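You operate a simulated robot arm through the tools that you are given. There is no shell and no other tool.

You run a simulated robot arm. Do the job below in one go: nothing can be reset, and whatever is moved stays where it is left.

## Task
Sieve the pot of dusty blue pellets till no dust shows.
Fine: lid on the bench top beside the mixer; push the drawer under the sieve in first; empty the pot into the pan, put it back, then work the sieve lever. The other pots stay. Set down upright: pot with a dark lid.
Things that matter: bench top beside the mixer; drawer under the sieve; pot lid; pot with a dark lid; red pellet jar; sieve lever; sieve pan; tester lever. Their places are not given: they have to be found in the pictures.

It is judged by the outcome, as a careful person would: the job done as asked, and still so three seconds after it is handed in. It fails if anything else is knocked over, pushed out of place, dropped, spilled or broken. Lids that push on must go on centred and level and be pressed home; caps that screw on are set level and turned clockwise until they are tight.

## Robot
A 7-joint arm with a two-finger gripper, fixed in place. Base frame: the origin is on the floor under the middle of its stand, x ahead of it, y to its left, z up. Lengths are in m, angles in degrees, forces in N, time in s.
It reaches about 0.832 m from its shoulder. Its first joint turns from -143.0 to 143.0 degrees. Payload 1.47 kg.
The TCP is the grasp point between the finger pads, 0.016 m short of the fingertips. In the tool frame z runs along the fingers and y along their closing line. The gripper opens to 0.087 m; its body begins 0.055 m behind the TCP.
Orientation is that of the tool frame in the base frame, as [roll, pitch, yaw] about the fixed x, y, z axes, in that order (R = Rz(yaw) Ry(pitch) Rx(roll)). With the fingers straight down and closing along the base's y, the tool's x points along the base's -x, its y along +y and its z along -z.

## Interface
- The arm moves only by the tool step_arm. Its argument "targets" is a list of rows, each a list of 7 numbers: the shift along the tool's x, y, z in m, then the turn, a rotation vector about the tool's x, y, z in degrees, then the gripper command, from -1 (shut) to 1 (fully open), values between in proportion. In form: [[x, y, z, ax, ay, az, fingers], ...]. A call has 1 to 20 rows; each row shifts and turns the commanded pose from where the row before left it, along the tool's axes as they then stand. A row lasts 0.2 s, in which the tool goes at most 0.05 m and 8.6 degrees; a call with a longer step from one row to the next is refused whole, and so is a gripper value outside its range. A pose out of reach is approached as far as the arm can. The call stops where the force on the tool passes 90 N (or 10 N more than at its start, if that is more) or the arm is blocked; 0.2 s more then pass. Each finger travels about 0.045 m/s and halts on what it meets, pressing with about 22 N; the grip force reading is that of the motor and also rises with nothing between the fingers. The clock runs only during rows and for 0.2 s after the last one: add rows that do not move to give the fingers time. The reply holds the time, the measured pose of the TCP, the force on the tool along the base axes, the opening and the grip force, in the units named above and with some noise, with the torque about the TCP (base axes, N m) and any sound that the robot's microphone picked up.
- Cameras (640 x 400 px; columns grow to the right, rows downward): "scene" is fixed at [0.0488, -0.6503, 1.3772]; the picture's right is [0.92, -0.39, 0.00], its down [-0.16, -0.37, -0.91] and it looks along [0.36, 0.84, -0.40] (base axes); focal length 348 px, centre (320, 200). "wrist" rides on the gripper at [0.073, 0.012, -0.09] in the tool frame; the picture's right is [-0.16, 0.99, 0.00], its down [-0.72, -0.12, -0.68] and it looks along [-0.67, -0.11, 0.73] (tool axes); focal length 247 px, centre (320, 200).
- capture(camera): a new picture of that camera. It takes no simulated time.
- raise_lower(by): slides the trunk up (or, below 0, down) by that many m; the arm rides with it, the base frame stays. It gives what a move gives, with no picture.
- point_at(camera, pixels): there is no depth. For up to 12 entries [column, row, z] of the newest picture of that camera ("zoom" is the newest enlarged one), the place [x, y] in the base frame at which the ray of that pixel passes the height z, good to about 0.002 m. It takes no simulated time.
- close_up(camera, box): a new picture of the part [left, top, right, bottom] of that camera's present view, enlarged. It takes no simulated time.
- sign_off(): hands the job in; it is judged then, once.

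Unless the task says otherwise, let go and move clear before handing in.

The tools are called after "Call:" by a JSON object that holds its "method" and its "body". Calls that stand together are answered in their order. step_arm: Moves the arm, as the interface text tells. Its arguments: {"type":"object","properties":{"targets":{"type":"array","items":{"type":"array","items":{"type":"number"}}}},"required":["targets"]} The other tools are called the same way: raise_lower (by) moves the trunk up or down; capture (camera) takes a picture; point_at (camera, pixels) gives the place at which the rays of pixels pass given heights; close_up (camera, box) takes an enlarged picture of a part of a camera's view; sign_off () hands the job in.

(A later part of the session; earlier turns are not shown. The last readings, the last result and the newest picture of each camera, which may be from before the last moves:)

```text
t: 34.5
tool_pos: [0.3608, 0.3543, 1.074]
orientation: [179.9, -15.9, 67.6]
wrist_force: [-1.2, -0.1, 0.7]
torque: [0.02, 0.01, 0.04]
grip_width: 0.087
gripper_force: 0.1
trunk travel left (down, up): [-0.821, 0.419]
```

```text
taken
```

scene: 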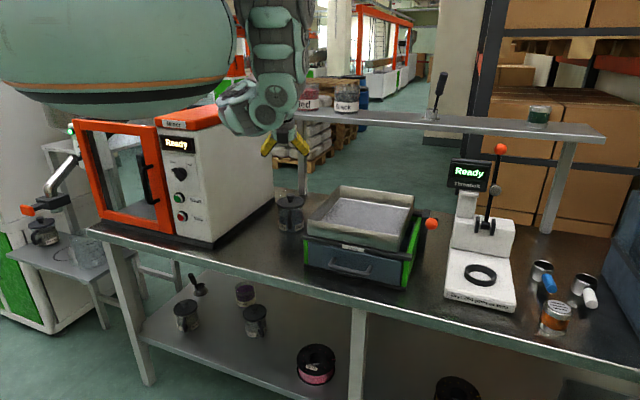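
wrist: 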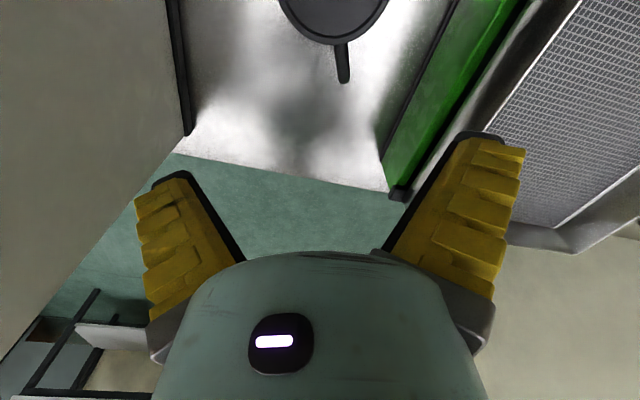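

Now the elbow hangs around (235,110), well above the bench. I'll bring the tool back to vertical and move over the knob to see whether this height gives enough reach.

Call:
{"method": "step_arm", "body": {"targets": [[0, 0, 0, 0, -8, 0, 1], [0, 0, 0, 0, -7.9, 0, 1], [0.011, 0.003, 0, 0, 0, 0, 1], [0.011, 0.003, 0, 0, 0, 0, 1], [0, 0, 0, 0, 0, 0, 1]]}}

Call:
{"method": "capture", "body": {"camera": "wrist"}}

```text
t: 35.7
tool_pos: [0.3758, 0.3724, 1.0745]
orientation: [-179.9, -0.1, 67.7]
wrist_force: [-0.4, 0.2, 0.1]
torque: [-0.02, 0.02, -0.03]
grip_width: 0.087
gripper_force: 0.1
trunk travel left (down, up): [-0.821, 0.419]
```

```text
taken
```

wrist: 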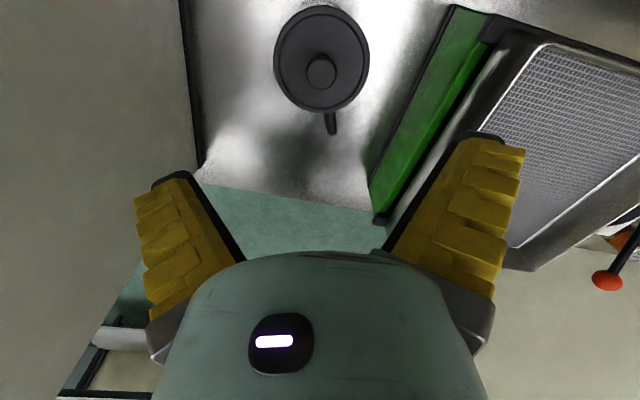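

Vertical now works at r=0.529 with no reach warning. I'll enlarge the lid and measure the knob's position against the TCP.

Call:
{"method": "close_up", "body": {"camera": "wrist", "box": [260, 0, 380, 140]}}

Call:
{"method": "point_at", "body": {"camera": "wrist", "pixels": [[321, 70, 0.925], [321, 70, 0.92], [322, 60, 0.906], [275, 60, 0.906], [369, 60, 0.906], [322, 6, 0.9], [322, 112, 0.9], [331, 133, 0.87]]}}

```text
2.86 times, centred on (320, 70) of wrist
```

zoom: 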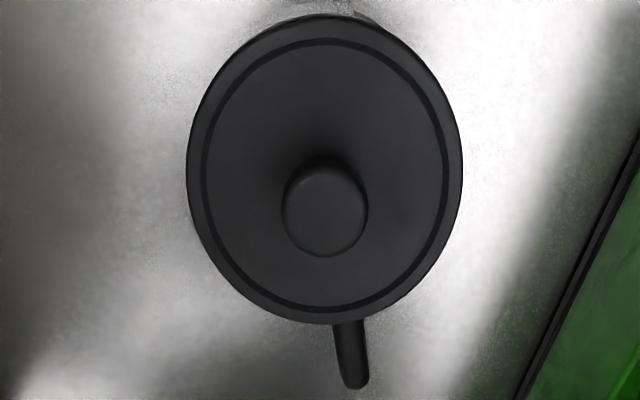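

```text
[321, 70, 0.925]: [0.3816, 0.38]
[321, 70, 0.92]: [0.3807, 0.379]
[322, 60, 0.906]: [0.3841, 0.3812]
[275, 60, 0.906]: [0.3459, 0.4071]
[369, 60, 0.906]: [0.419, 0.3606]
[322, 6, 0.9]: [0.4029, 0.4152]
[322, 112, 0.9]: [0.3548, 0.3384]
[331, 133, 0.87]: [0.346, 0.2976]
```

The knob centre is about (0.379,0.3765), so I need +5 mm in tool x and +1.4 mm in tool y. I'll correct, half-close the fingers, and lower with the trunk.

Call:
{"method": "step_arm", "body": {"targets": [[0.005, 0.0014, 0, 0, 0, 0, 0], [0, 0, 0, 0, 0, 0, 0], [0, 0, 0, 0, 0, 0, 0], [0, 0, 0, 0, 0, 0, 0]]}}

Call:
{"method": "raise_lower", "body": {"by": -0.1}}

Call:
{"method": "capture", "body": {"camera": "wrist"}}

Call:
{"method": "close_up", "body": {"camera": "scene", "box": [240, 150, 340, 240]}}

```text
t: 36.7
tool_pos: [0.3787, 0.3772, 1.0755]
orientation: [180.0, 0.0, 67.4]
wrist_force: [-0.5, -0.1, -0.2]
torque: [-0.02, 0.01, 0.02]
grip_width: 0.0492
gripper_force: 3.8
trunk travel left (down, up): [-0.821, 0.419]
```

```text
t: 38.0
tool_pos: [0.3787, 0.3762, 0.9737]
orientation: [180.0, 0.0, 67.5]
wrist_force: [0.0, -0.4, -0.2]
torque: [0.01, 0.0, 0.01]
grip_width: 0.0492
gripper_force: 3.7
trunk travel left (down, up): [-0.721, 0.519]
```

```text
taken
```

wrist: 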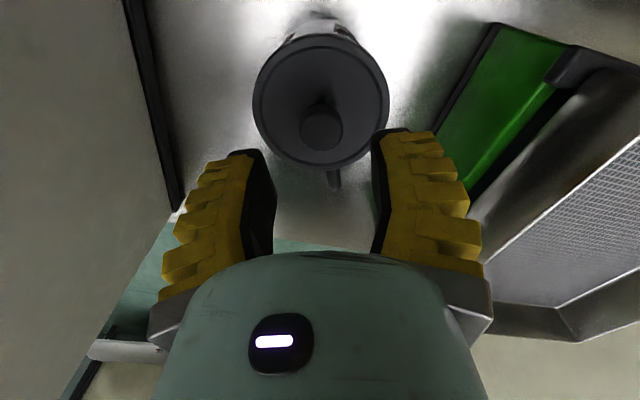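

```text
4.44 times, centred on (290, 195) of scene
```

zoom: 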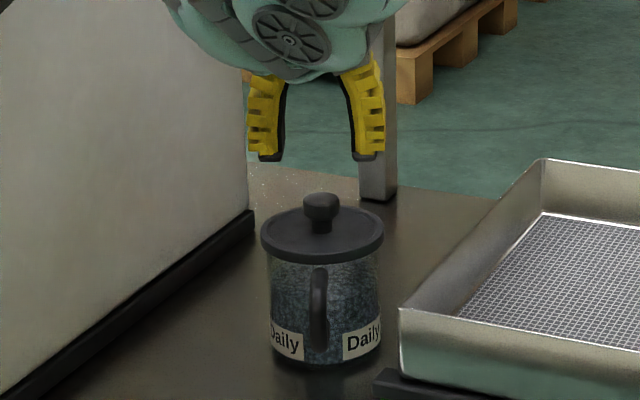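

The fingers straddle the knob symmetrically in the scene view (318 against 321 in the zoom). I'll check the wrist view once more before going down.

Call:
{"method": "close_up", "body": {"camera": "wrist", "box": [240, 60, 400, 200]}}

Call:
{"method": "point_at", "body": {"camera": "wrist", "pixels": [[321, 130, 0.925], [321, 130, 0.92], [321, 125, 0.925]]}}

```text
2.86 times, centred on (320, 130) of wrist
```

zoom: 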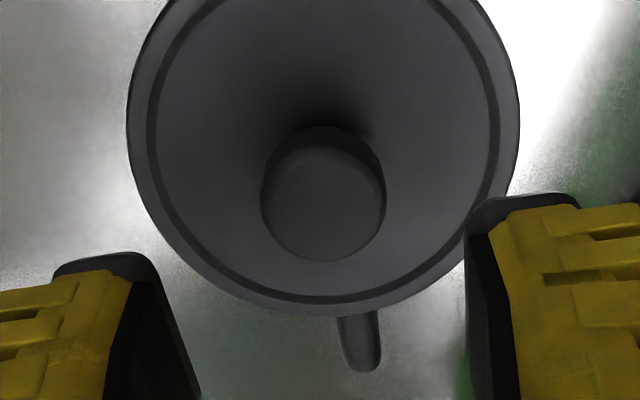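

```text
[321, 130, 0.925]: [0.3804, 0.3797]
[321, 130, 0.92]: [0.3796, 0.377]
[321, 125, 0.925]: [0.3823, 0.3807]
```

The knob is about 3 mm further along tool x. I'll correct, then lower 0.047 so the fingertips sit just above the lid plate.

Call:
{"method": "step_arm", "body": {"targets": [[0.0025, 0, 0, 0, 0, 0, 0], [0, 0, 0, 0, 0, 0, 0]]}}

Call:
{"method": "raise_lower", "body": {"by": -0.046}}

Call:
{"method": "close_up", "body": {"camera": "scene", "box": [240, 150, 340, 240]}}

Call:
{"method": "capture", "body": {"camera": "wrist"}}

```text
t: 38.6
tool_pos: [0.3792, 0.3783, 0.9753]
orientation: [-179.9, 0.0, 67.5]
wrist_force: [0.1, -0.2, -0.8]
torque: [-0.05, 0.0, 0.0]
grip_width: 0.0492
gripper_force: 4.4
trunk travel left (down, up): [-0.721, 0.519]
```

```text
t: 39.5
tool_pos: [0.3802, 0.3784, 0.9293]
orientation: [-180.0, -0.1, 67.6]
wrist_force: [0.3, 0.2, 0.2]
torque: [0.02, -0.02, 0.04]
grip_width: 0.0492
gripper_force: 4.1
trunk travel left (down, up): [-0.675, 0.565]
```

```text
4.44 times, centred on (290, 195) of scene
```

zoom: 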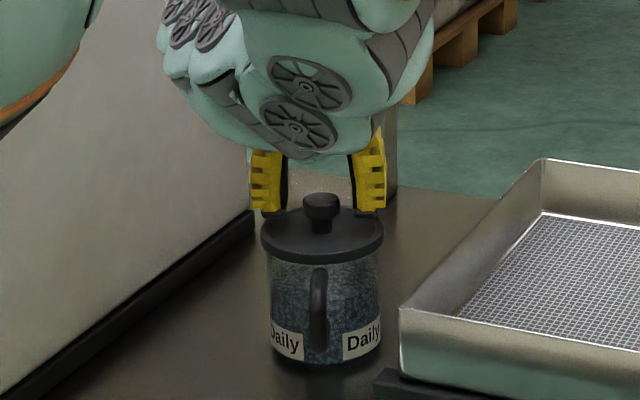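

```text
taken
```

wrist: 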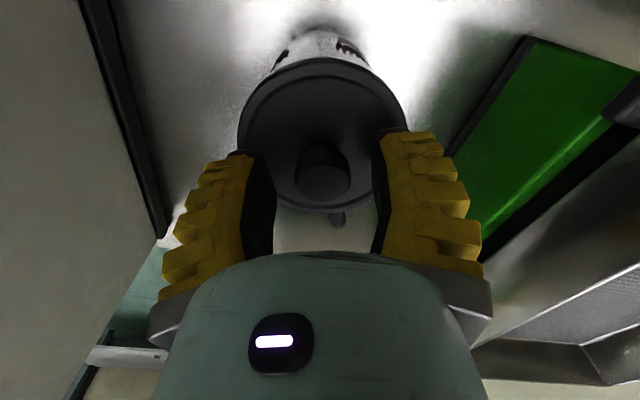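

The fingers are around the knob with tips at about 0.913. I'll lower 3 mm more and close on the knob.

Call:
{"method": "step_arm", "body": {"targets": [[0, 0, 0.003, 0, 0, 0, 0], [0, 0, 0, 0, 0, 0, -0.2], [0, 0, 0, 0, 0, 0, -0.4], [0, 0, 0, 0, 0, 0, -1], [0, 0, 0, 0, 0, 0, -1], [0, 0, 0, 0, 0, 0, -1]]}}

Call:
{"method": "close_up", "body": {"camera": "scene", "box": [240, 150, 340, 240]}}

```text
t: 40.9
tool_pos: [0.3795, 0.3783, 0.9254]
orientation: [-179.9, 0.0, 67.6]
wrist_force: [-0.7, -3.0, 6.5]
torque: [-0.27, 0.16, 0.0]
grip_width: 0.021
gripper_force: 21.7
trunk travel left (down, up): [-0.675, 0.565]
heard: snap
```

```text
4.44 times, centred on (290, 195) of scene
```

zoom: 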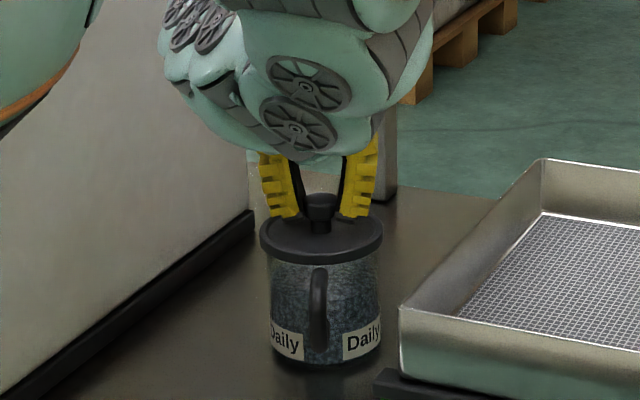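

I heard a snap and the grip closed at 21 mm with a 6.5 N upward push. I'm not sure whether the lid was pressed or freed, so I'll lift just 8 mm and look.

Call:
{"method": "step_arm", "body": {"targets": [[0, 0, -0.004, 0, 0, 0, -1], [0, 0, -0.004, 0, 0, 0, -1], [0, 0, 0, 0, 0, 0, -1]]}}

Call:
{"method": "close_up", "body": {"camera": "scene", "box": [240, 150, 340, 240]}}

Call:
{"method": "capture", "body": {"camera": "wrist"}}

```text
t: 41.7
tool_pos: [0.3781, 0.3776, 0.9332]
orientation: [180.0, -0.1, 67.6]
wrist_force: [0.3, -0.6, -0.2]
torque: [-0.01, 0.03, -0.05]
grip_width: 0.0157
gripper_force: 22.1
trunk travel left (down, up): [-0.675, 0.565]
```

```text
4.44 times, centred on (290, 195) of scene
```

zoom: 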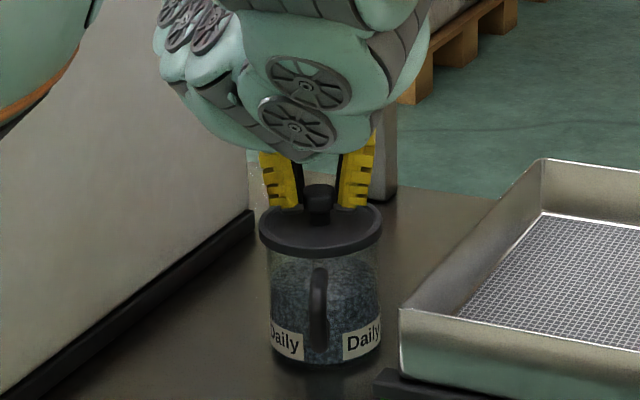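

```text
taken
```

wrist: 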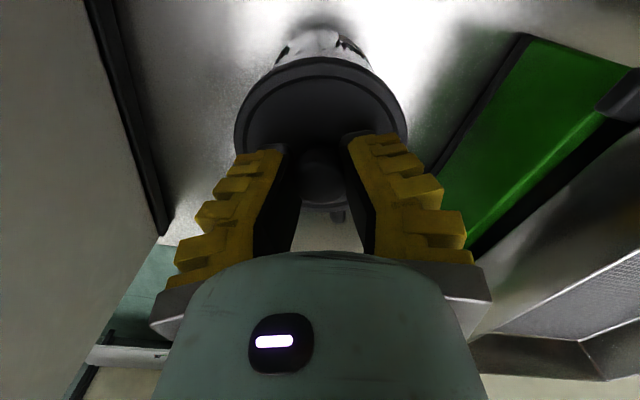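

The pot stayed put while the lid moved up with the fingers (grip 15.7 mm, on the knob's neck) with no load. I'll raise the trunk 0.06 and confirm.

Call:
{"method": "raise_lower", "body": {"by": 0.06}}

Call:
{"method": "close_up", "body": {"camera": "scene", "box": [240, 130, 340, 240]}}

Call:
{"method": "capture", "body": {"camera": "wrist"}}

```text
t: 42.7
tool_pos: [0.3775, 0.3785, 0.9924]
orientation: [-180.0, -0.1, 67.6]
wrist_force: [0.0, 0.9, -0.1]
torque: [0.0, -0.01, 0.02]
grip_width: 0.0157
gripper_force: 22.0
trunk travel left (down, up): [-0.735, 0.505]
```

```text
3.64 times, centred on (290, 185) of scene
```

zoom: 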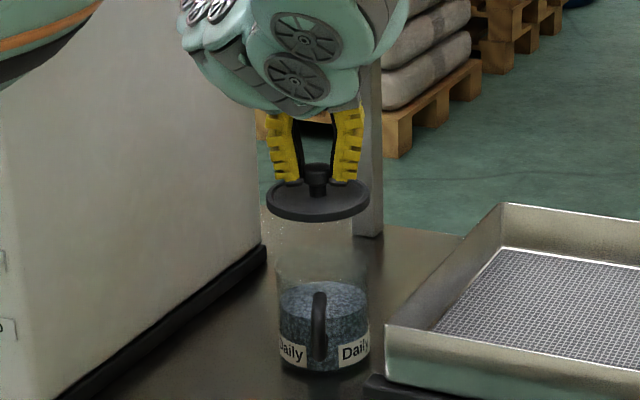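

```text
taken
```

wrist: 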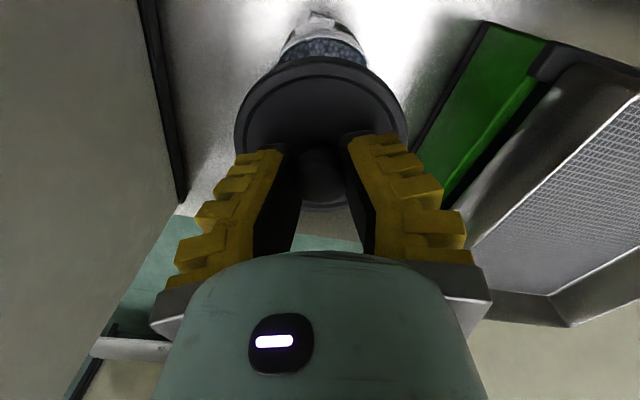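

The lid is off and the pot stays upright with blue pellets showing. Before placing the lid I'll work out how far its underside hangs below the TCP, and map the free bench between the mixer and the sieve.

Call:
{"method": "point_at", "body": {"camera": "scene", "pixels": [[289.5, 191, 0.95], [289.5, 191, 0.97], [289.5, 191, 0.98], [213, 249, 0.8], [240, 225, 0.8], [262, 206, 0.8], [225, 262, 0.8], [255, 270, 0.8], [300, 236, 0.8]]}}

Call:
{"method": "point_at", "body": {"camera": "wrist", "pixels": [[186, 195, 0.8], [165, 100, 0.8], [180, 205, 0.8], [330, 240, 0.8], [320, 35, 0.895]]}}

Call:
{"method": "capture", "body": {"camera": "scene"}}

```text
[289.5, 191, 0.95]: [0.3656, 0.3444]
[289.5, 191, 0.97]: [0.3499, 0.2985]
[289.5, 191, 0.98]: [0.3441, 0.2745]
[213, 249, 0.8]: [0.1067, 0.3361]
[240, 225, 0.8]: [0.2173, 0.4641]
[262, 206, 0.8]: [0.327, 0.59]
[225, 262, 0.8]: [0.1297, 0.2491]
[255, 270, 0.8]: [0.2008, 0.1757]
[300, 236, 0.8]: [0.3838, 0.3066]
```

```text
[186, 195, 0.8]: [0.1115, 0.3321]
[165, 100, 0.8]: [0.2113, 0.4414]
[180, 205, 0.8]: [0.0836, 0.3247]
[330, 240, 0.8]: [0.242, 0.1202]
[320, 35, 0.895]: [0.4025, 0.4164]
```

```text
taken
```

scene: 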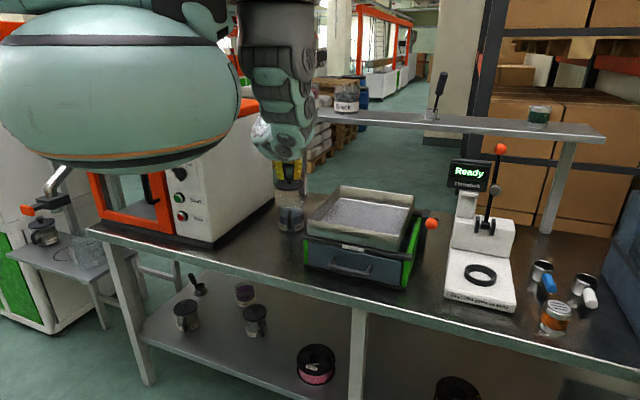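

The lid's underside is near z 0.953 with the TCP at 0.992 (about 39 mm below). The bench between the mixer edge (t≈0.17) and the pot is free, so I'll carry the lid to about (0.247,0.332) beside the mixer.

Call:
{"method": "step_arm", "body": {"targets": [[-0.0231, -0.0256, 0, 0, 0, 0, -1], [-0.0231, -0.0256, 0, 0, 0, 0, -1], [-0.0231, -0.0256, 0, 0, 0, 0, -1], [-0.0232, -0.0256, 0, 0, 0, 0, -1], [0, 0, 0, 0, 0, 0, -1]]}}

Call:
{"method": "capture", "body": {"camera": "scene"}}

Call:
{"method": "capture", "body": {"camera": "wrist"}}

```text
t: 43.9
tool_pos: [0.2495, 0.3304, 0.9948]
orientation: [180.0, 0.0, 67.6]
wrist_force: [-0.7, -0.1, -0.2]
torque: [0.01, -0.02, 0.0]
grip_width: 0.0154
gripper_force: 21.9
trunk travel left (down, up): [-0.735, 0.505]
```

```text
taken
```

scene: 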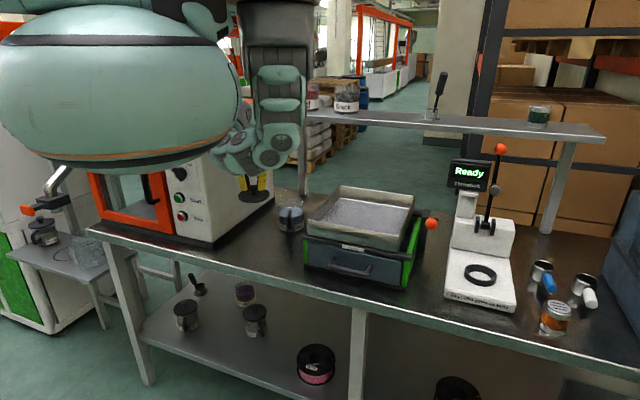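

```text
taken
```

wrist: 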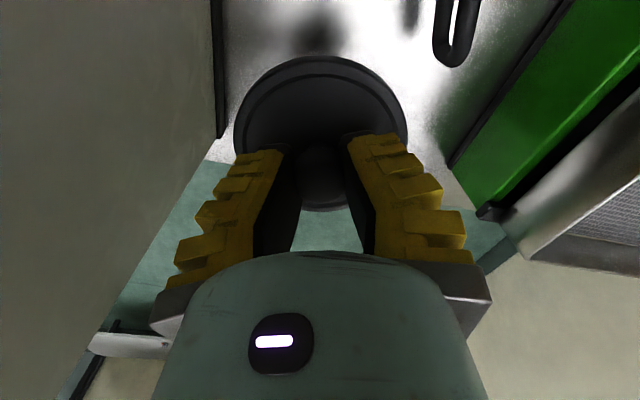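

Lid is over the target spot at (0.2495,0.3304), clear of mixer and pot. I'll lower with the trunk to just above the bench.

Call:
{"method": "raise_lower", "body": {"by": -0.14}}

Call:
{"method": "close_up", "body": {"camera": "scene", "box": [190, 170, 330, 290]}}

```text
t: 45.5
tool_pos: [0.2491, 0.3309, 0.8533]
orientation: [-180.0, 0.0, 67.6]
wrist_force: [-0.5, 0.7, 0.0]
torque: [-0.01, 0.02, 0.0]
grip_width: 0.0147
gripper_force: 22.3
trunk travel left (down, up): [-0.595, 0.645]
```

```text
3.33 times, centred on (260, 230) of scene
```

zoom: 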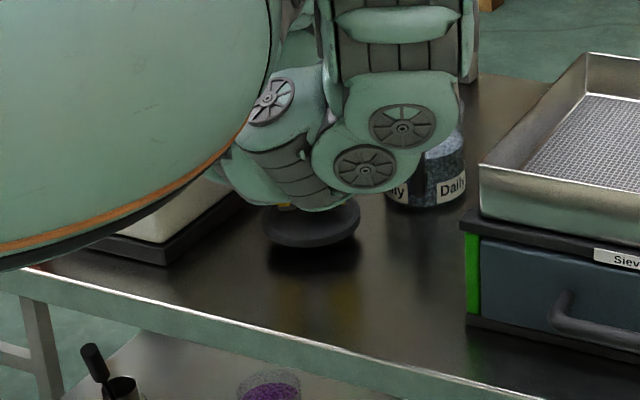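

The lid hangs a little above the bench at zoom (310,225), with clear space all round. I'll go down in small arm steps, watching the vertical force.

Call:
{"method": "step_arm", "body": {"targets": [[0, 0, 0.004, 0, 0, 0, -1], [0, 0, 0.004, 0, 0, 0, -1], [0, 0, 0.003, 0, 0, 0, -1], [0, 0, 0, 0, 0, 0, -1]]}}

Call:
{"method": "close_up", "body": {"camera": "scene", "box": [210, 200, 310, 270]}}

```text
t: 46.5
tool_pos: [0.2501, 0.3301, 0.8435]
orientation: [-179.9, 0.0, 67.5]
wrist_force: [-0.3, 0.3, -0.6]
torque: [-0.01, 0.01, 0.01]
grip_width: 0.0144
gripper_force: 21.9
trunk travel left (down, up): [-0.595, 0.645]
```

```text
5.71 times, centred on (260, 235) of scene
```

zoom: 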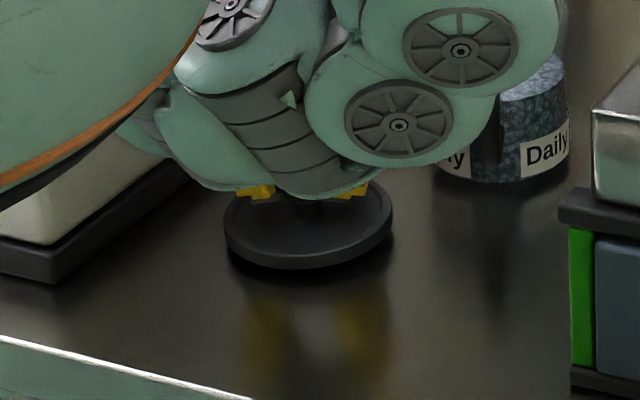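

The lid is close to the bench (thin shadow at zoom (310,272)) with no contact force yet. Continuing down in 2 mm steps.

Call:
{"method": "step_arm", "body": {"targets": [[0, 0, 0.002, 0, 0, 0, -1], [0, 0, 0.002, 0, 0, 0, -1], [0, 0, 0, 0, 0, 0, -1]]}}

Call:
{"method": "step_arm", "body": {"targets": [[0, 0, 0.002, 0, 0, 0, -1], [0, 0, 0.002, 0, 0, 0, -1], [0, 0, 0, 0, 0, 0, -1]]}}

Call:
{"method": "close_up", "body": {"camera": "scene", "box": [210, 200, 310, 270]}}

```text
t: 47.3
tool_pos: [0.2494, 0.3308, 0.8382]
orientation: [-180.0, 0.0, 67.7]
wrist_force: [-0.3, -0.3, -0.6]
torque: [0.02, 0.02, 0.03]
grip_width: 0.0147
gripper_force: 21.4
trunk travel left (down, up): [-0.595, 0.645]
```

```text
t: 48.1
tool_pos: [0.2487, 0.3319, 0.8348]
orientation: [-179.8, -0.1, 67.6]
wrist_force: [-2.5, -2.3, 19.0]
torque: [0.06, 0.01, 0.01]
grip_width: 0.0177
gripper_force: 22.1
trunk travel left (down, up): [-0.595, 0.645]
```

```text
5.71 times, centred on (260, 235) of scene
```

zoom: 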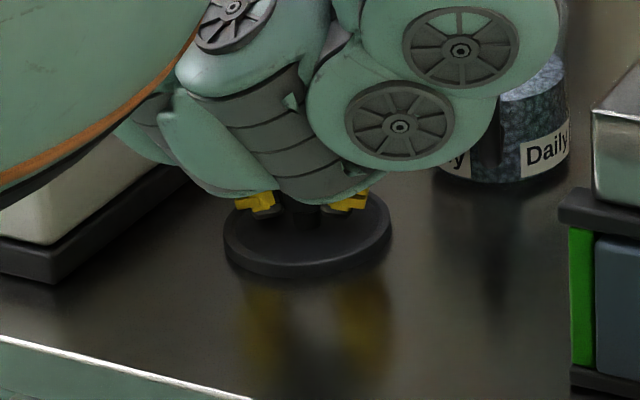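

The lid has touched down (19 N at TCP 0.835). I'll ease off 2 mm, open the fingers to about 50 mm, and check that it lies flat.

Call:
{"method": "step_arm", "body": {"targets": [[0, 0, -0.002, 0, 0, 0, -1], [0, 0, 0, 0, 0, 0, -0.4], [0, 0, 0, 0, 0, 0, -0.2], [0, 0, 0, 0, 0, 0, 0], [0, 0, 0, 0, 0, 0, 0]]}}

Call:
{"method": "close_up", "body": {"camera": "scene", "box": [210, 200, 310, 270]}}

Call:
{"method": "capture", "body": {"camera": "wrist"}}

```text
t: 49.3
tool_pos: [0.2491, 0.3311, 0.8363]
orientation: [-179.9, 0.0, 67.6]
wrist_force: [0.5, 0.0, 0.3]
torque: [0.04, -0.01, 0.0]
grip_width: 0.049
gripper_force: 3.7
trunk travel left (down, up): [-0.595, 0.645]
```

```text
5.71 times, centred on (260, 235) of scene
```

zoom: 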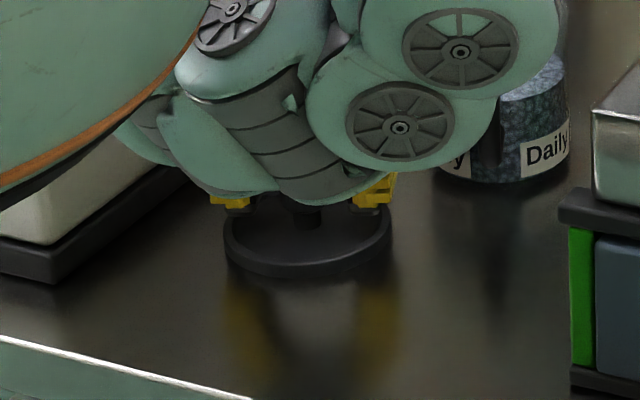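

```text
taken
```

wrist: 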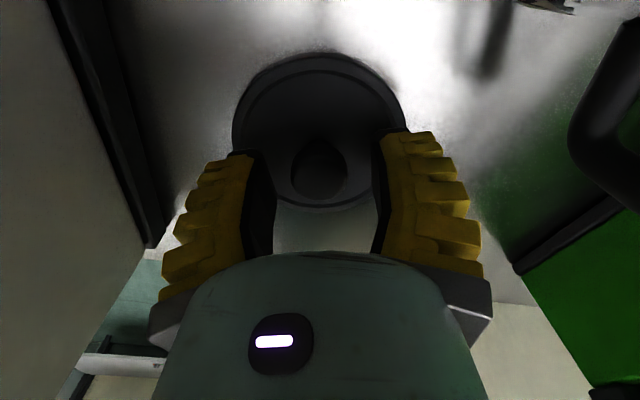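

The fingers are free of the knob (opening 49 mm, no force) and the lid lies flat. I'll rise straight up and take new pictures of the lid and the open pot.

Call:
{"method": "raise_lower", "body": {"by": 0.22}}

Call:
{"method": "capture", "body": {"camera": "wrist"}}

Call:
{"method": "close_up", "body": {"camera": "scene", "box": [190, 170, 330, 290]}}

```text
t: 51.7
tool_pos: [0.2501, 0.3301, 1.055]
orientation: [180.0, 0.0, 67.6]
wrist_force: [0.2, 0.8, -0.1]
torque: [-0.01, 0.01, 0.01]
grip_width: 0.0491
gripper_force: 3.9
trunk travel left (down, up): [-0.815, 0.425]
```

```text
taken
```

wrist: 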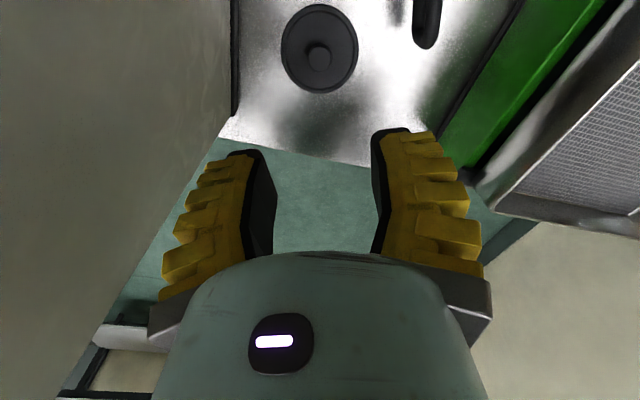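

```text
3.33 times, centred on (260, 230) of scene
```

zoom: 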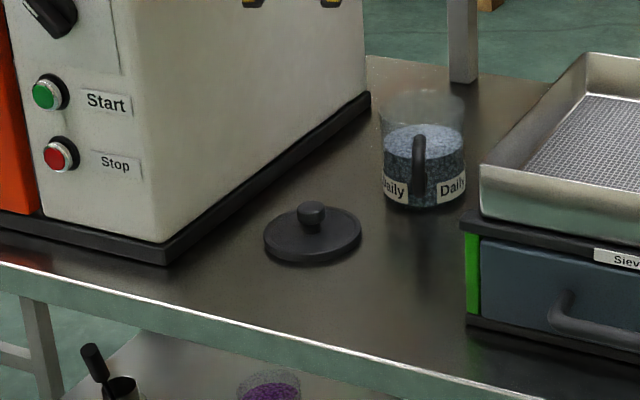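

The lid lies flat beside the mixer and the pot is open. Now I'll go back above the pot, opening the fingers fully, to measure its rim and body.

Call:
{"method": "step_arm", "body": {"targets": [[0.0231, 0.0251, 0, 0, 0, 0, 1], [0.0231, 0.0251, 0, 0, 0, 0, 1], [0.0231, 0.0251, 0, 0, 0, 0, 1], [0.0231, 0.0251, 0, 0, 0, 0, 1], [0, 0, 0, 0, 0, 0, 1], [0, 0, 0, 0, 0, 0, 1]]}}

Call:
{"method": "capture", "body": {"camera": "wrist"}}

Call:
{"method": "close_up", "body": {"camera": "wrist", "box": [250, 0, 390, 150]}}

Call:
{"method": "close_up", "body": {"camera": "scene", "box": [260, 180, 320, 240]}}

```text
t: 53.1
tool_pos: [0.3781, 0.3787, 1.0547]
orientation: [179.9, -0.1, 67.6]
wrist_force: [-0.6, 1.1, -0.1]
torque: [0.01, 0.0, -0.06]
grip_width: 0.087
gripper_force: 0.3
trunk travel left (down, up): [-0.815, 0.425]
```

```text
taken
```

wrist: 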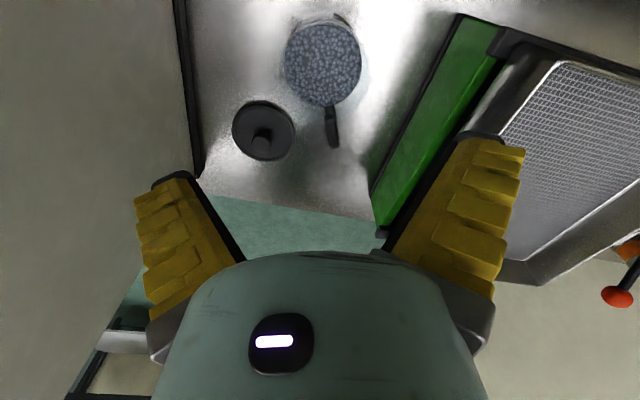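

```text
2.67 times, centred on (320, 75) of wrist
```

zoom: 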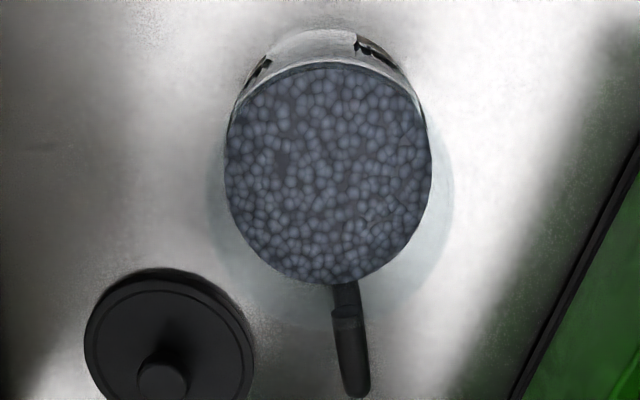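

```text
6.67 times, centred on (290, 210) of scene
```

zoom: 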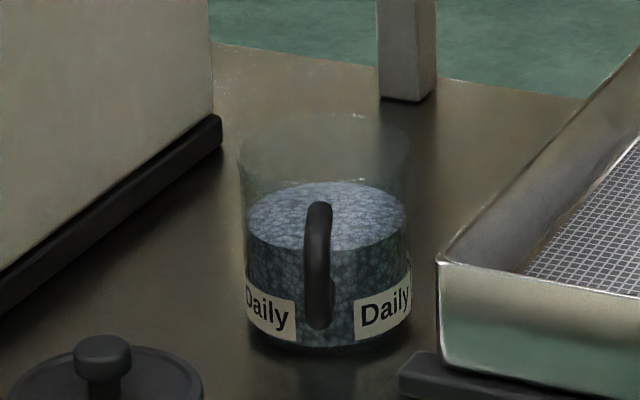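

The pot is clear glass, about 85 mm wide, which is too tight for the 87 mm opening, so I'll take it by its handle (zoom (350,350)), which points along tool -x. I'll back off and lean the hand toward the robot to test that approach angle in free air.

Call:
{"method": "step_arm", "body": {"targets": [[-0.035, 0.004, 0, 0, 0, 0, 0.3], [-0.035, 0.004, 0, 0, 0, 0, 0.3], [-0.03, 0, 0, 0, 0, 0, 0.3], [0, 0, 0, 0, 7.5, 0, 0.3], [0, 0, 0, 0, 7.5, 0, 0.3], [0, 0, 0, 0, 7.5, 0, 0.3], [0, 0, 0, 0, 7.5, 0, 0.3], [0, 0, 0, 0, 7.5, 0, 0.3], [0, 0, 0, 0, 7.5, 0, 0.3], [0, 0, 0, 0, 0, 0, 0.3]]}}

Call:
{"method": "capture", "body": {"camera": "wrist"}}

Call:
{"method": "capture", "body": {"camera": "scene"}}

```text
t: 55.3
tool_pos: [0.3466, 0.2846, 1.0561]
orientation: [179.9, -22.1, 67.7]
wrist_force: [0.1, -1.0, 0.5]
torque: [0.0, -0.01, -0.01]
grip_width: 0.0614
gripper_force: 4.2
out of reach, approached as far as the arm can: row 7, 8, 9
trunk travel left (down, up): [-0.815, 0.425]
```

```text
taken
```

wrist: 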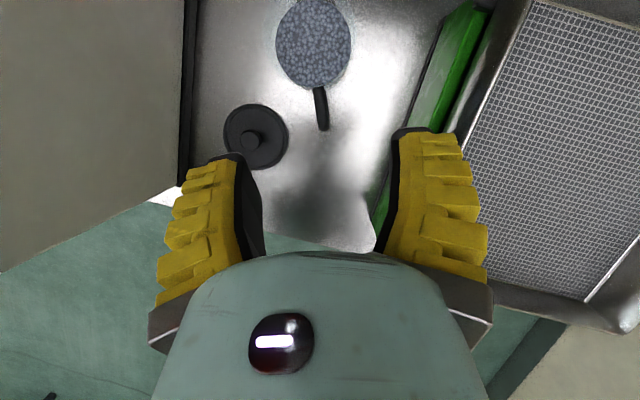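

```text
taken
```

scene: 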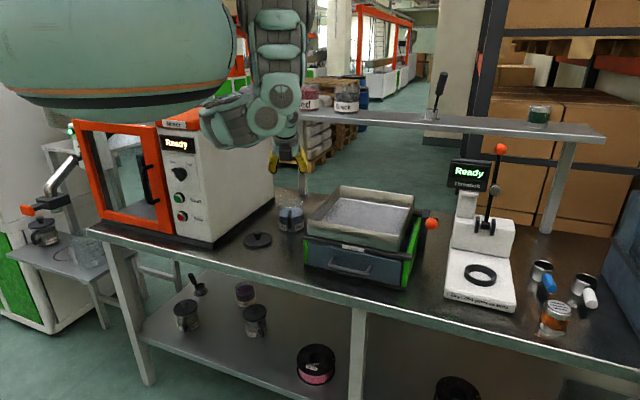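

The lean stops at 22° because the wrist is folded too close to the shoulder. I'll raise the trunk, lower the tool by arm to match, then lean further.

Call:
{"method": "raise_lower", "body": {"by": 0.2}}

Call:
{"method": "step_arm", "body": {"targets": [[-0.015, 0, 0.0371, 0, 0, 0, 0.3], [-0.015, 0, 0.0371, 0, 0, 0, 0.3], [-0.015, 0, 0.0371, 0, 0, 0, 0.3], [-0.015, 0, 0.0371, 0, 0, 0, 0.3], [-0.011, 0, 0.0278, 0, 0, 0, 0.3], [0, 0, 0, 0, 7.5, 0, 0.3], [0, 0, 0, 0, 7.5, 0, 0.3], [0, 0, 0, 0, 7.5, 0, 0.3], [0, 0, 0, 0, 0, 0, 0.3]]}}

Call:
{"method": "capture", "body": {"camera": "scene"}}

Call:
{"method": "capture", "body": {"camera": "wrist"}}

```text
t: 57.4
tool_pos: [0.3456, 0.2848, 1.2546]
orientation: [179.9, -22.2, 67.7]
wrist_force: [-0.6, 0.3, -0.1]
torque: [0.03, 0.01, 0.01]
grip_width: 0.0612
gripper_force: 3.3
trunk travel left (down, up): [-1.015, 0.225]
```

```text
t: 59.4
tool_pos: [0.3474, 0.2849, 1.0641]
orientation: [179.8, -44.6, 67.9]
wrist_force: [0.7, 0.8, 0.2]
torque: [0.0, 0.01, -0.02]
grip_width: 0.0614
gripper_force: 3.1
trunk travel left (down, up): [-1.015, 0.225]
```

```text
taken
```

scene: 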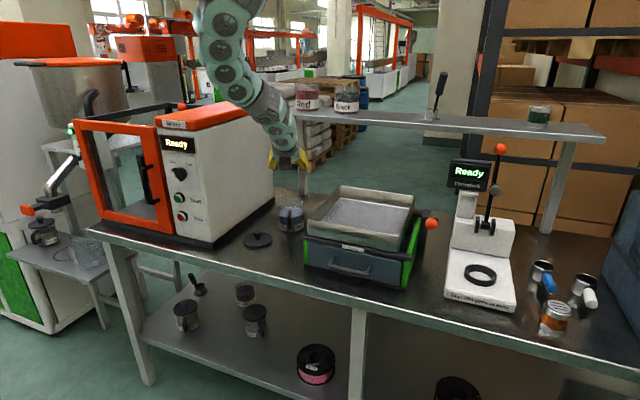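

```text
taken
```

wrist: 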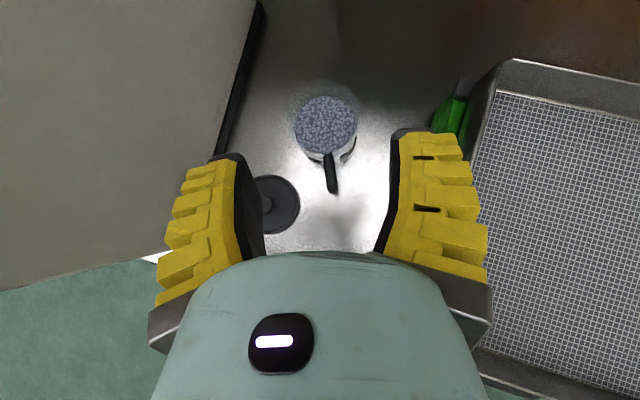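

A 45° lean works at this trunk height and the handle sits between the fingers in the wrist view (332,175). Before gripping, I'll rehearse the pour empty-handed, starting with a move over the pan at the same lean.

Call:
{"method": "step_arm", "body": {"targets": [[-0.0084, 0.0323, -0.0246, 0, 0, 0, 0.3], [-0.0084, 0.0323, -0.0246, 0, 0, 0, 0.3], [-0.0084, 0.0323, -0.0246, 0, 0, 0, 0.3], [-0.0084, 0.0323, -0.0246, 0, 0, 0, 0.3], [-0.0084, 0.0323, -0.0246, 0, 0, 0, 0.3], [-0.0084, 0.0323, -0.0246, 0, 0, 0, 0.3], [0, 0, 0, -4.39, 0, 4.45, 0.3], [0, 0, 0, -4.39, 0, 4.45, 0.3], [0, 0, 0, -4.39, 0, 4.45, 0.3], [0, 0, 0, -4.39, 0, 4.45, 0.3], [0, 0, 0, 0, 0, 0, 0.3]]}}

Call:
{"method": "capture", "body": {"camera": "wrist"}}

```text
t: 61.8
tool_pos: [0.4778, 0.078, 1.1365]
orientation: [179.0, -44.8, 43.1]
wrist_force: [-0.5, -0.6, 1.3]
torque: [-0.01, -0.01, 0.0]
grip_width: 0.0615
gripper_force: 3.3
trunk travel left (down, up): [-1.015, 0.225]
```

```text
taken
```

wrist: 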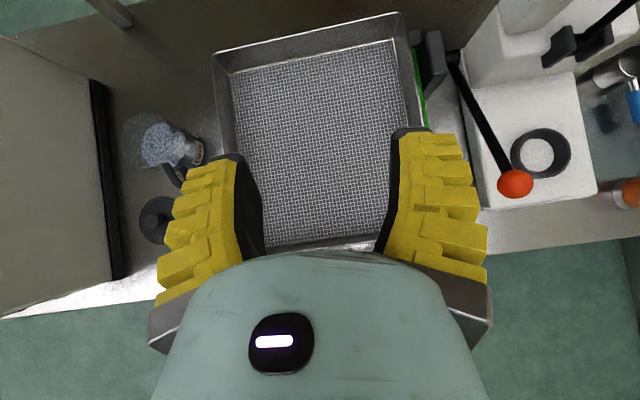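

From above the pan I can also see the sieve lever: orange ball at (515,183), with its rod running to the sieve's dark post at (440,58). Now I'll rehearse the sideways roll about the forward axis.

Call:
{"method": "step_arm", "body": {"targets": [[0, 0, 0, -5.7, 0, -5.6, 0.3], [0, 0, 0, -5.7, 0, -5.6, 0.3], [0, 0, 0, -5.7, 0, -5.6, 0.3], [0, 0, 0, -5.7, 0, -5.6, 0.3], [0, 0, 0, -5.7, 0, -5.6, 0.3], [0, 0, 0, -5.7, 0, -5.6, 0.3], [0, 0, 0, -5.7, 0, -5.6, 0.3], [0, 0, 0, -5.7, 0, -5.6, 0.3], [0, 0, 0, -5.7, 0, -5.6, 0.3], [0, 0, 0, -5.7, 0, -5.6, 0.3], [0, 0, 0, -5.7, 0, -5.6, 0.3], [0, 0, 0, 0, 0, 0, 0.3]]}}

Call:
{"method": "capture", "body": {"camera": "scene"}}

Call:
{"method": "capture", "body": {"camera": "wrist"}}

```text
t: 63.0
tool_pos: [0.5459, -0.0143, 1.1744]
orientation: [121.5, -31.5, 68.7]
wrist_force: [-1.0, 0.2, -0.2]
torque: [-0.01, 0.01, -0.02]
grip_width: 0.0615
gripper_force: 3.6
trunk travel left (down, up): [-1.015, 0.225]
stopped in row 5: the arm was blocked; the commanded pose is now the measured one
```

```text
taken
```

scene: 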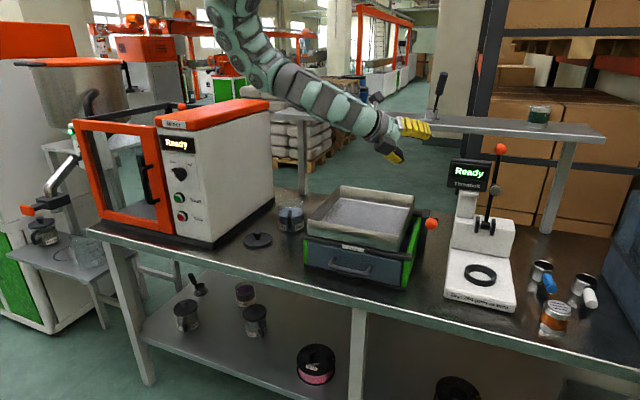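

```text
taken
```

wrist: 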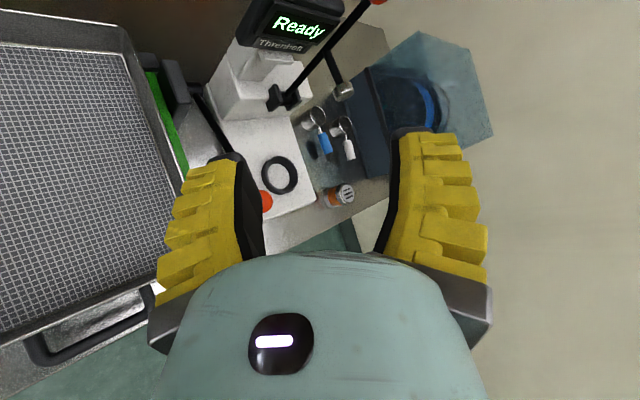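

Mid-roll the arm lined up straight and lurched (TCP to (0.546,-0.014)), so I must not roll that way with the pot in hand. A nearly horizontal hand turned purely about its own axis should be smoother, so I'll test that here in free air, starting by un-rolling about tool z.

Call:
{"method": "step_arm", "body": {"targets": [[0, 0, 0, 0, 0, 7, 0.3], [0, 0, 0, 0, 0, 7, 0.3], [0, 0, 0, 0, 0, 7, 0.3], [0, 0, 0, 0, 0, 7, 0.3], [0, 0, 0, 0, 0, 0, 0.3]]}}

Call:
{"method": "capture", "body": {"camera": "scene"}}

```text
t: 64.2
tool_pos: [0.5417, -0.0085, 1.1706]
orientation: [139.6, -53.5, 43.8]
wrist_force: [0.2, 0.2, -0.3]
torque: [0.02, -0.02, 0.02]
grip_width: 0.0612
gripper_force: 3.6
trunk travel left (down, up): [-1.015, 0.225]
```

```text
taken
```

scene: 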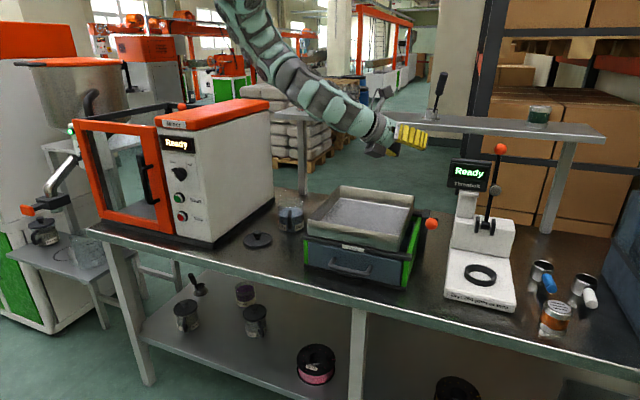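

Turning about tool z alone is smooth. I'll finish the un-roll and lower the trunk 0.08 to bring the wrist back into its good range.

Call:
{"method": "step_arm", "body": {"targets": [[0, 0, 0, 0, 0, 6.5, 0.3], [0, 0, 0, 0, 0, 6.5, 0.3], [0, 0, 0, 0, 0, 6.5, 0.3], [0, 0, 0, 0, 0, 6.5, 0.3], [0, 0, 0, 0, 0, 0, 0.3]]}}

Call:
{"method": "raise_lower", "body": {"by": -0.06}}

```text
t: 65.4
tool_pos: [0.5422, -0.0081, 1.1701]
orientation: [-179.7, -63.1, -3.3]
wrist_force: [0.2, -0.5, 1.1]
torque: [0.01, -0.03, -0.01]
grip_width: 0.0616
gripper_force: 3.7
trunk travel left (down, up): [-1.015, 0.225]
```

```text
t: 66.4
tool_pos: [0.5428, -0.0089, 1.1096]
orientation: [-179.7, -63.1, -3.1]
wrist_force: [0.4, 0.5, -0.9]
torque: [0.03, -0.03, 0.01]
grip_width: 0.0616
gripper_force: 3.8
trunk travel left (down, up): [-0.955, 0.285]
```

The hand is now at lean 63° with a clean roll of zero. I'll swing it round over the pan to azimuth 45° in small steps, then lean it to about 71°.

Call:
{"method": "step_arm", "body": {"targets": [[-0.002, -0.011, -0.0093, 5.35, 0, -2.71, 0.3], [-0.0014, -0.0119, -0.0082, 5.35, 0, -2.71, 0.3], [-0.0008, -0.0127, -0.0071, 5.35, 0, -2.71, 0.3], [-0.0002, -0.0133, -0.0058, 5.35, 0, -2.71, 0.3], [0.0004, -0.0138, -0.0046, 5.35, 0, -2.71, 0.3], [0.0011, -0.0141, -0.0033, 5.35, 0, -2.71, 0.3], [0.0018, -0.0143, -0.0019, 5.35, 0, -2.71, 0.3], [0.0024, -0.0143, -0.0007, 5.35, 0, -2.71, 0.3], [0, 0, 0, 0, 4, 0, 0.3], [0, 0, 0, 0, 4, 0, 0.3], [0, 0, 0, 0, 0, 0, 0.3]]}}

Call:
{"method": "capture", "body": {"camera": "scene"}}

Call:
{"method": "capture", "body": {"camera": "wrist"}}

```text
t: 68.8
tool_pos: [0.473, 0.0828, 1.1308]
orientation: [-179.5, -71.2, 44.6]
wrist_force: [0.5, 0.1, 0.7]
torque: [-0.03, 0.0, -0.03]
grip_width: 0.0614
gripper_force: 3.7
trunk travel left (down, up): [-0.955, 0.285]
```

```text
taken
```

scene: 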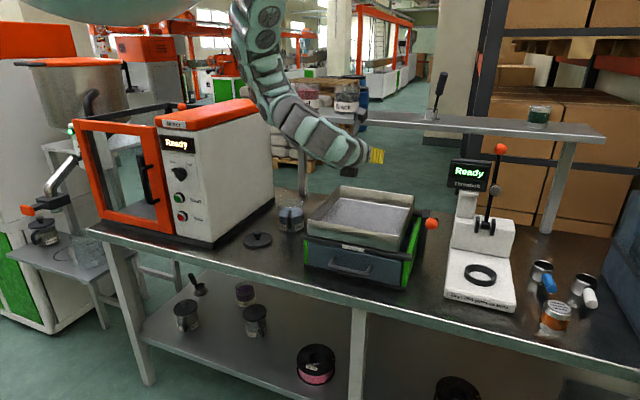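

```text
taken
```

wrist: 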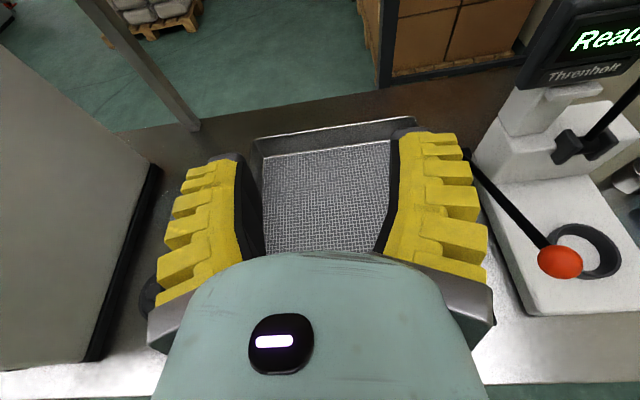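

The pose over the pan was reached exactly at lean 71°. Now the empty rehearsal of the pour: a pure -136° turn about tool z.

Call:
{"method": "step_arm", "body": {"targets": [[0, 0, 0, 0, 0, -8, 0.3], [0, 0, 0, 0, 0, -8, 0.3], [0, 0, 0, 0, 0, -8, 0.3], [0, 0, 0, 0, 0, -8, 0.3], [0, 0, 0, 0, 0, -8, 0.3], [0, 0, 0, 0, 0, -8, 0.3], [0, 0, 0, 0, 0, -8, 0.3], [0, 0, 0, 0, 0, -8, 0.3], [0, 0, 0, 0, 0, -8, 0.3], [0, 0, 0, 0, 0, -8, 0.3], [0, 0, 0, 0, 0, -8, 0.3], [0, 0, 0, 0, 0, -8, 0.3], [0, 0, 0, 0, 0, -8, 0.3], [0, 0, 0, 0, 0, -8, 0.3], [0, 0, 0, 0, 0, -8, 0.3], [0, 0, 0, 0, 0, -8, 0.3], [0, 0, 0, 0, 0, -8, 0.3], [0, 0, 0, 0, 0, 0, 0.3]]}}

Call:
{"method": "capture", "body": {"camera": "scene"}}

```text
t: 72.6
tool_pos: [0.4723, 0.0826, 1.1313]
orientation: [116.2, 42.7, 153.6]
wrist_force: [1.0, 0.9, -0.4]
torque: [-0.01, -0.01, 0.0]
grip_width: 0.0612
gripper_force: 3.0
trunk travel left (down, up): [-0.955, 0.285]
```

```text
taken
```

scene: 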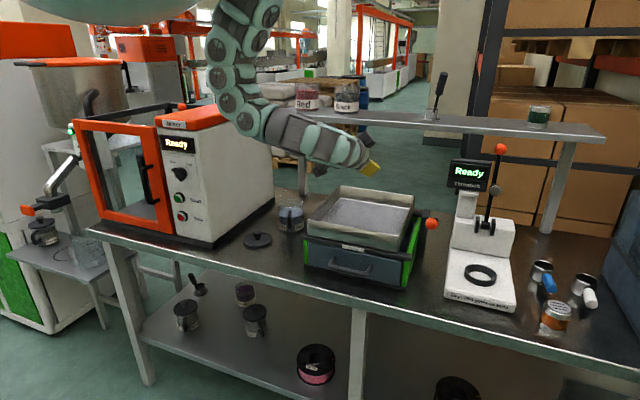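

The pure turn held the TCP to within 1 mm. I'll check there's a bit more range (to -160°), then turn back.

Call:
{"method": "step_arm", "body": {"targets": [[0, 0, 0, 0, 0, -8, 0.3], [0, 0, 0, 0, 0, -8, 0.3], [0, 0, 0, 0, 0, -8, 0.3], [0, 0, 0, 0, 0, 0, 0.3]]}}

Call:
{"method": "step_arm", "body": {"targets": [[0, 0, 0, 0, 0, 8, 0.3], [0, 0, 0, 0, 0, 8, 0.3], [0, 0, 0, 0, 0, 8, 0.3], [0, 0, 0, 0, 0, 8, 0.3], [0, 0, 0, 0, 0, 8, 0.3], [0, 0, 0, 0, 0, 8, 0.3], [0, 0, 0, 0, 0, 8, 0.3], [0, 0, 0, 0, 0, 8, 0.3], [0, 0, 0, 0, 0, 8, 0.3], [0, 0, 0, 0, 0, 8, 0.3], [0, 0, 0, 0, 0, 8, 0.3], [0, 0, 0, 0, 0, 8, 0.3], [0, 0, 0, 0, 0, 8, 0.3], [0, 0, 0, 0, 0, 8, 0.3], [0, 0, 0, 0, 0, 8, 0.3], [0, 0, 0, 0, 0, 8, 0.3], [0, 0, 0, 0, 0, 8, 0.3], [0, 0, 0, 0, 0, 8, 0.3], [0, 0, 0, 0, 0, 8, 0.3], [0, 0, 0, 0, 0, 8, 0.3]]}}

```text
t: 73.6
tool_pos: [0.4731, 0.0835, 1.1305]
orientation: [134.8, 62.8, 176.5]
wrist_force: [0.2, -0.3, 0.2]
torque: [-0.02, -0.04, 0.01]
grip_width: 0.0613
gripper_force: 4.0
trunk travel left (down, up): [-0.955, 0.285]
```

```text
t: 77.8
tool_pos: [0.4743, 0.083, 1.1293]
orientation: [-179.0, -71.1, 44.0]
wrist_force: [0.9, -0.3, -0.7]
torque: [0.0, 0.04, 0.0]
grip_width: 0.0614
gripper_force: 3.8
trunk travel left (down, up): [-0.955, 0.285]
```

The range goes to -160° and back cleanly, so the pour is feasible. Now I'll move, at the same lean, to above the pot's handle near (0.348,0.306) at azimuth 58°, keeping clear of both the sieve corner and the lid.

Call:
{"method": "step_arm", "body": {"targets": [[-0.0012, -0.0413, 0.0118, 0, 0, 0, 0.3], [-0.0012, -0.0413, 0.0118, 0, 0, 0, 0.3], [-0.0012, -0.0413, 0.0118, 0, 0, 0, 0.3], [-0.0012, -0.0413, 0.0118, 0, 0, 0, 0.3], [-0.0012, -0.0413, 0.0118, 0, 0, 0, 0.3], [-0.0012, -0.0413, 0.0118, 0, 0, 0, 0.3], [0, 0, 0, 6.62, 0, -2.28, 0.3], [0, 0, 0, 6.62, 0, -2.28, 0.3], [0, 0, 0, 0, 0, 0, 0.3]]}}

Call:
{"method": "capture", "body": {"camera": "wrist"}}

Call:
{"method": "capture", "body": {"camera": "scene"}}

```text
t: 79.3
tool_pos: [0.4039, 0.2733, 1.0998]
orientation: [179.5, -71.0, 34.8]
wrist_force: [0.6, -0.4, 0.1]
torque: [-0.01, -0.01, 0.01]
grip_width: 0.0614
gripper_force: 3.5
trunk travel left (down, up): [-0.955, 0.285]
stopped in row 7: the arm was blocked; the commanded pose is now the measured one
```

```text
taken
```

wrist: 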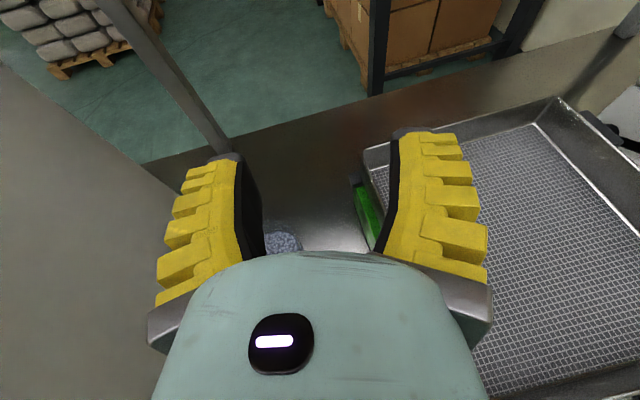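

```text
taken
```

scene: 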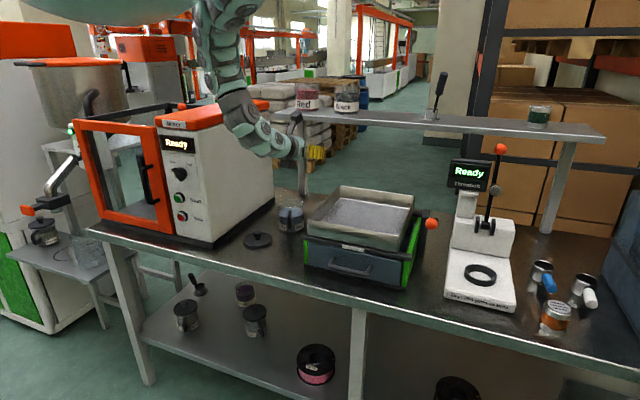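

The arm was blocked near the end (hand drifted to (0.404,0.273), yaw 35°), because the wrist came too close to the robot body. I'll use less lean (60°) and a yaw nearer 62°, which keeps the wrist further out.

Call:
{"method": "step_arm", "body": {"targets": [[0, 0, 0, 0, -5.5, 0, 0.3], [0, 0, 0, 0, -5.5, 0, 0.3], [-0.0034, -0.0147, -0.0059, 5.89, 0, -3.4, 0.3], [-0.0025, -0.0155, -0.0042, 5.89, 0, -3.4, 0.3], [-0.0015, -0.016, -0.0026, 5.89, 0, -3.4, 0.3], [-0.0007, -0.0162, -0.0011, 5.89, 0, -3.4, 0.3], [0, 0, 0, 0, 0, 0, 0.3]]}}

Call:
{"method": "capture", "body": {"camera": "wrist"}}

Call:
{"method": "capture", "body": {"camera": "scene"}}

```text
t: 80.1
tool_pos: [0.4351, 0.2523, 1.0987]
orientation: [179.1, -59.8, 32.5]
wrist_force: [-0.4, 0.2, 0.1]
torque: [0.01, 0.01, 0.01]
grip_width: 0.0614
gripper_force: 3.5
trunk travel left (down, up): [-0.955, 0.285]
stopped in row 4: the arm was blocked; the commanded pose is now the measured one
```

```text
taken
```

wrist: 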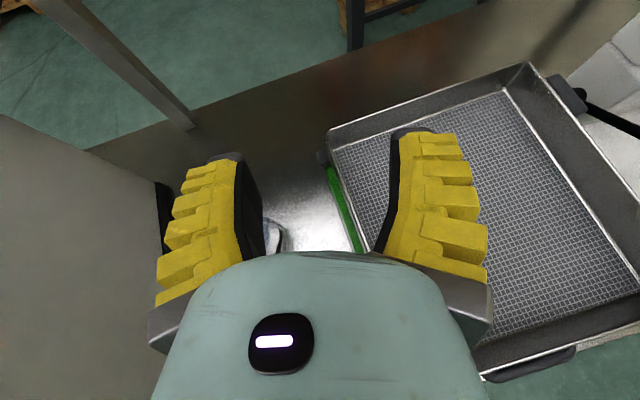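

```text
taken
```

scene: 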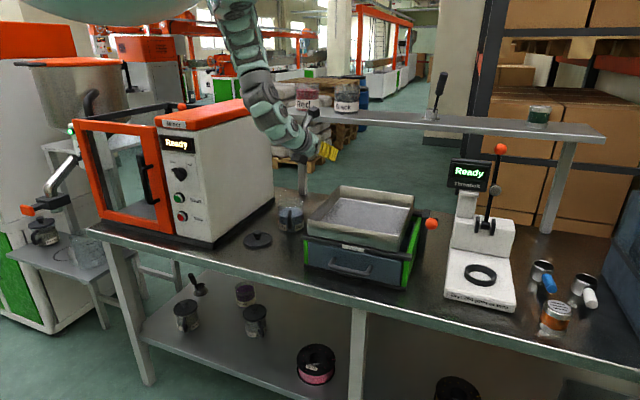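

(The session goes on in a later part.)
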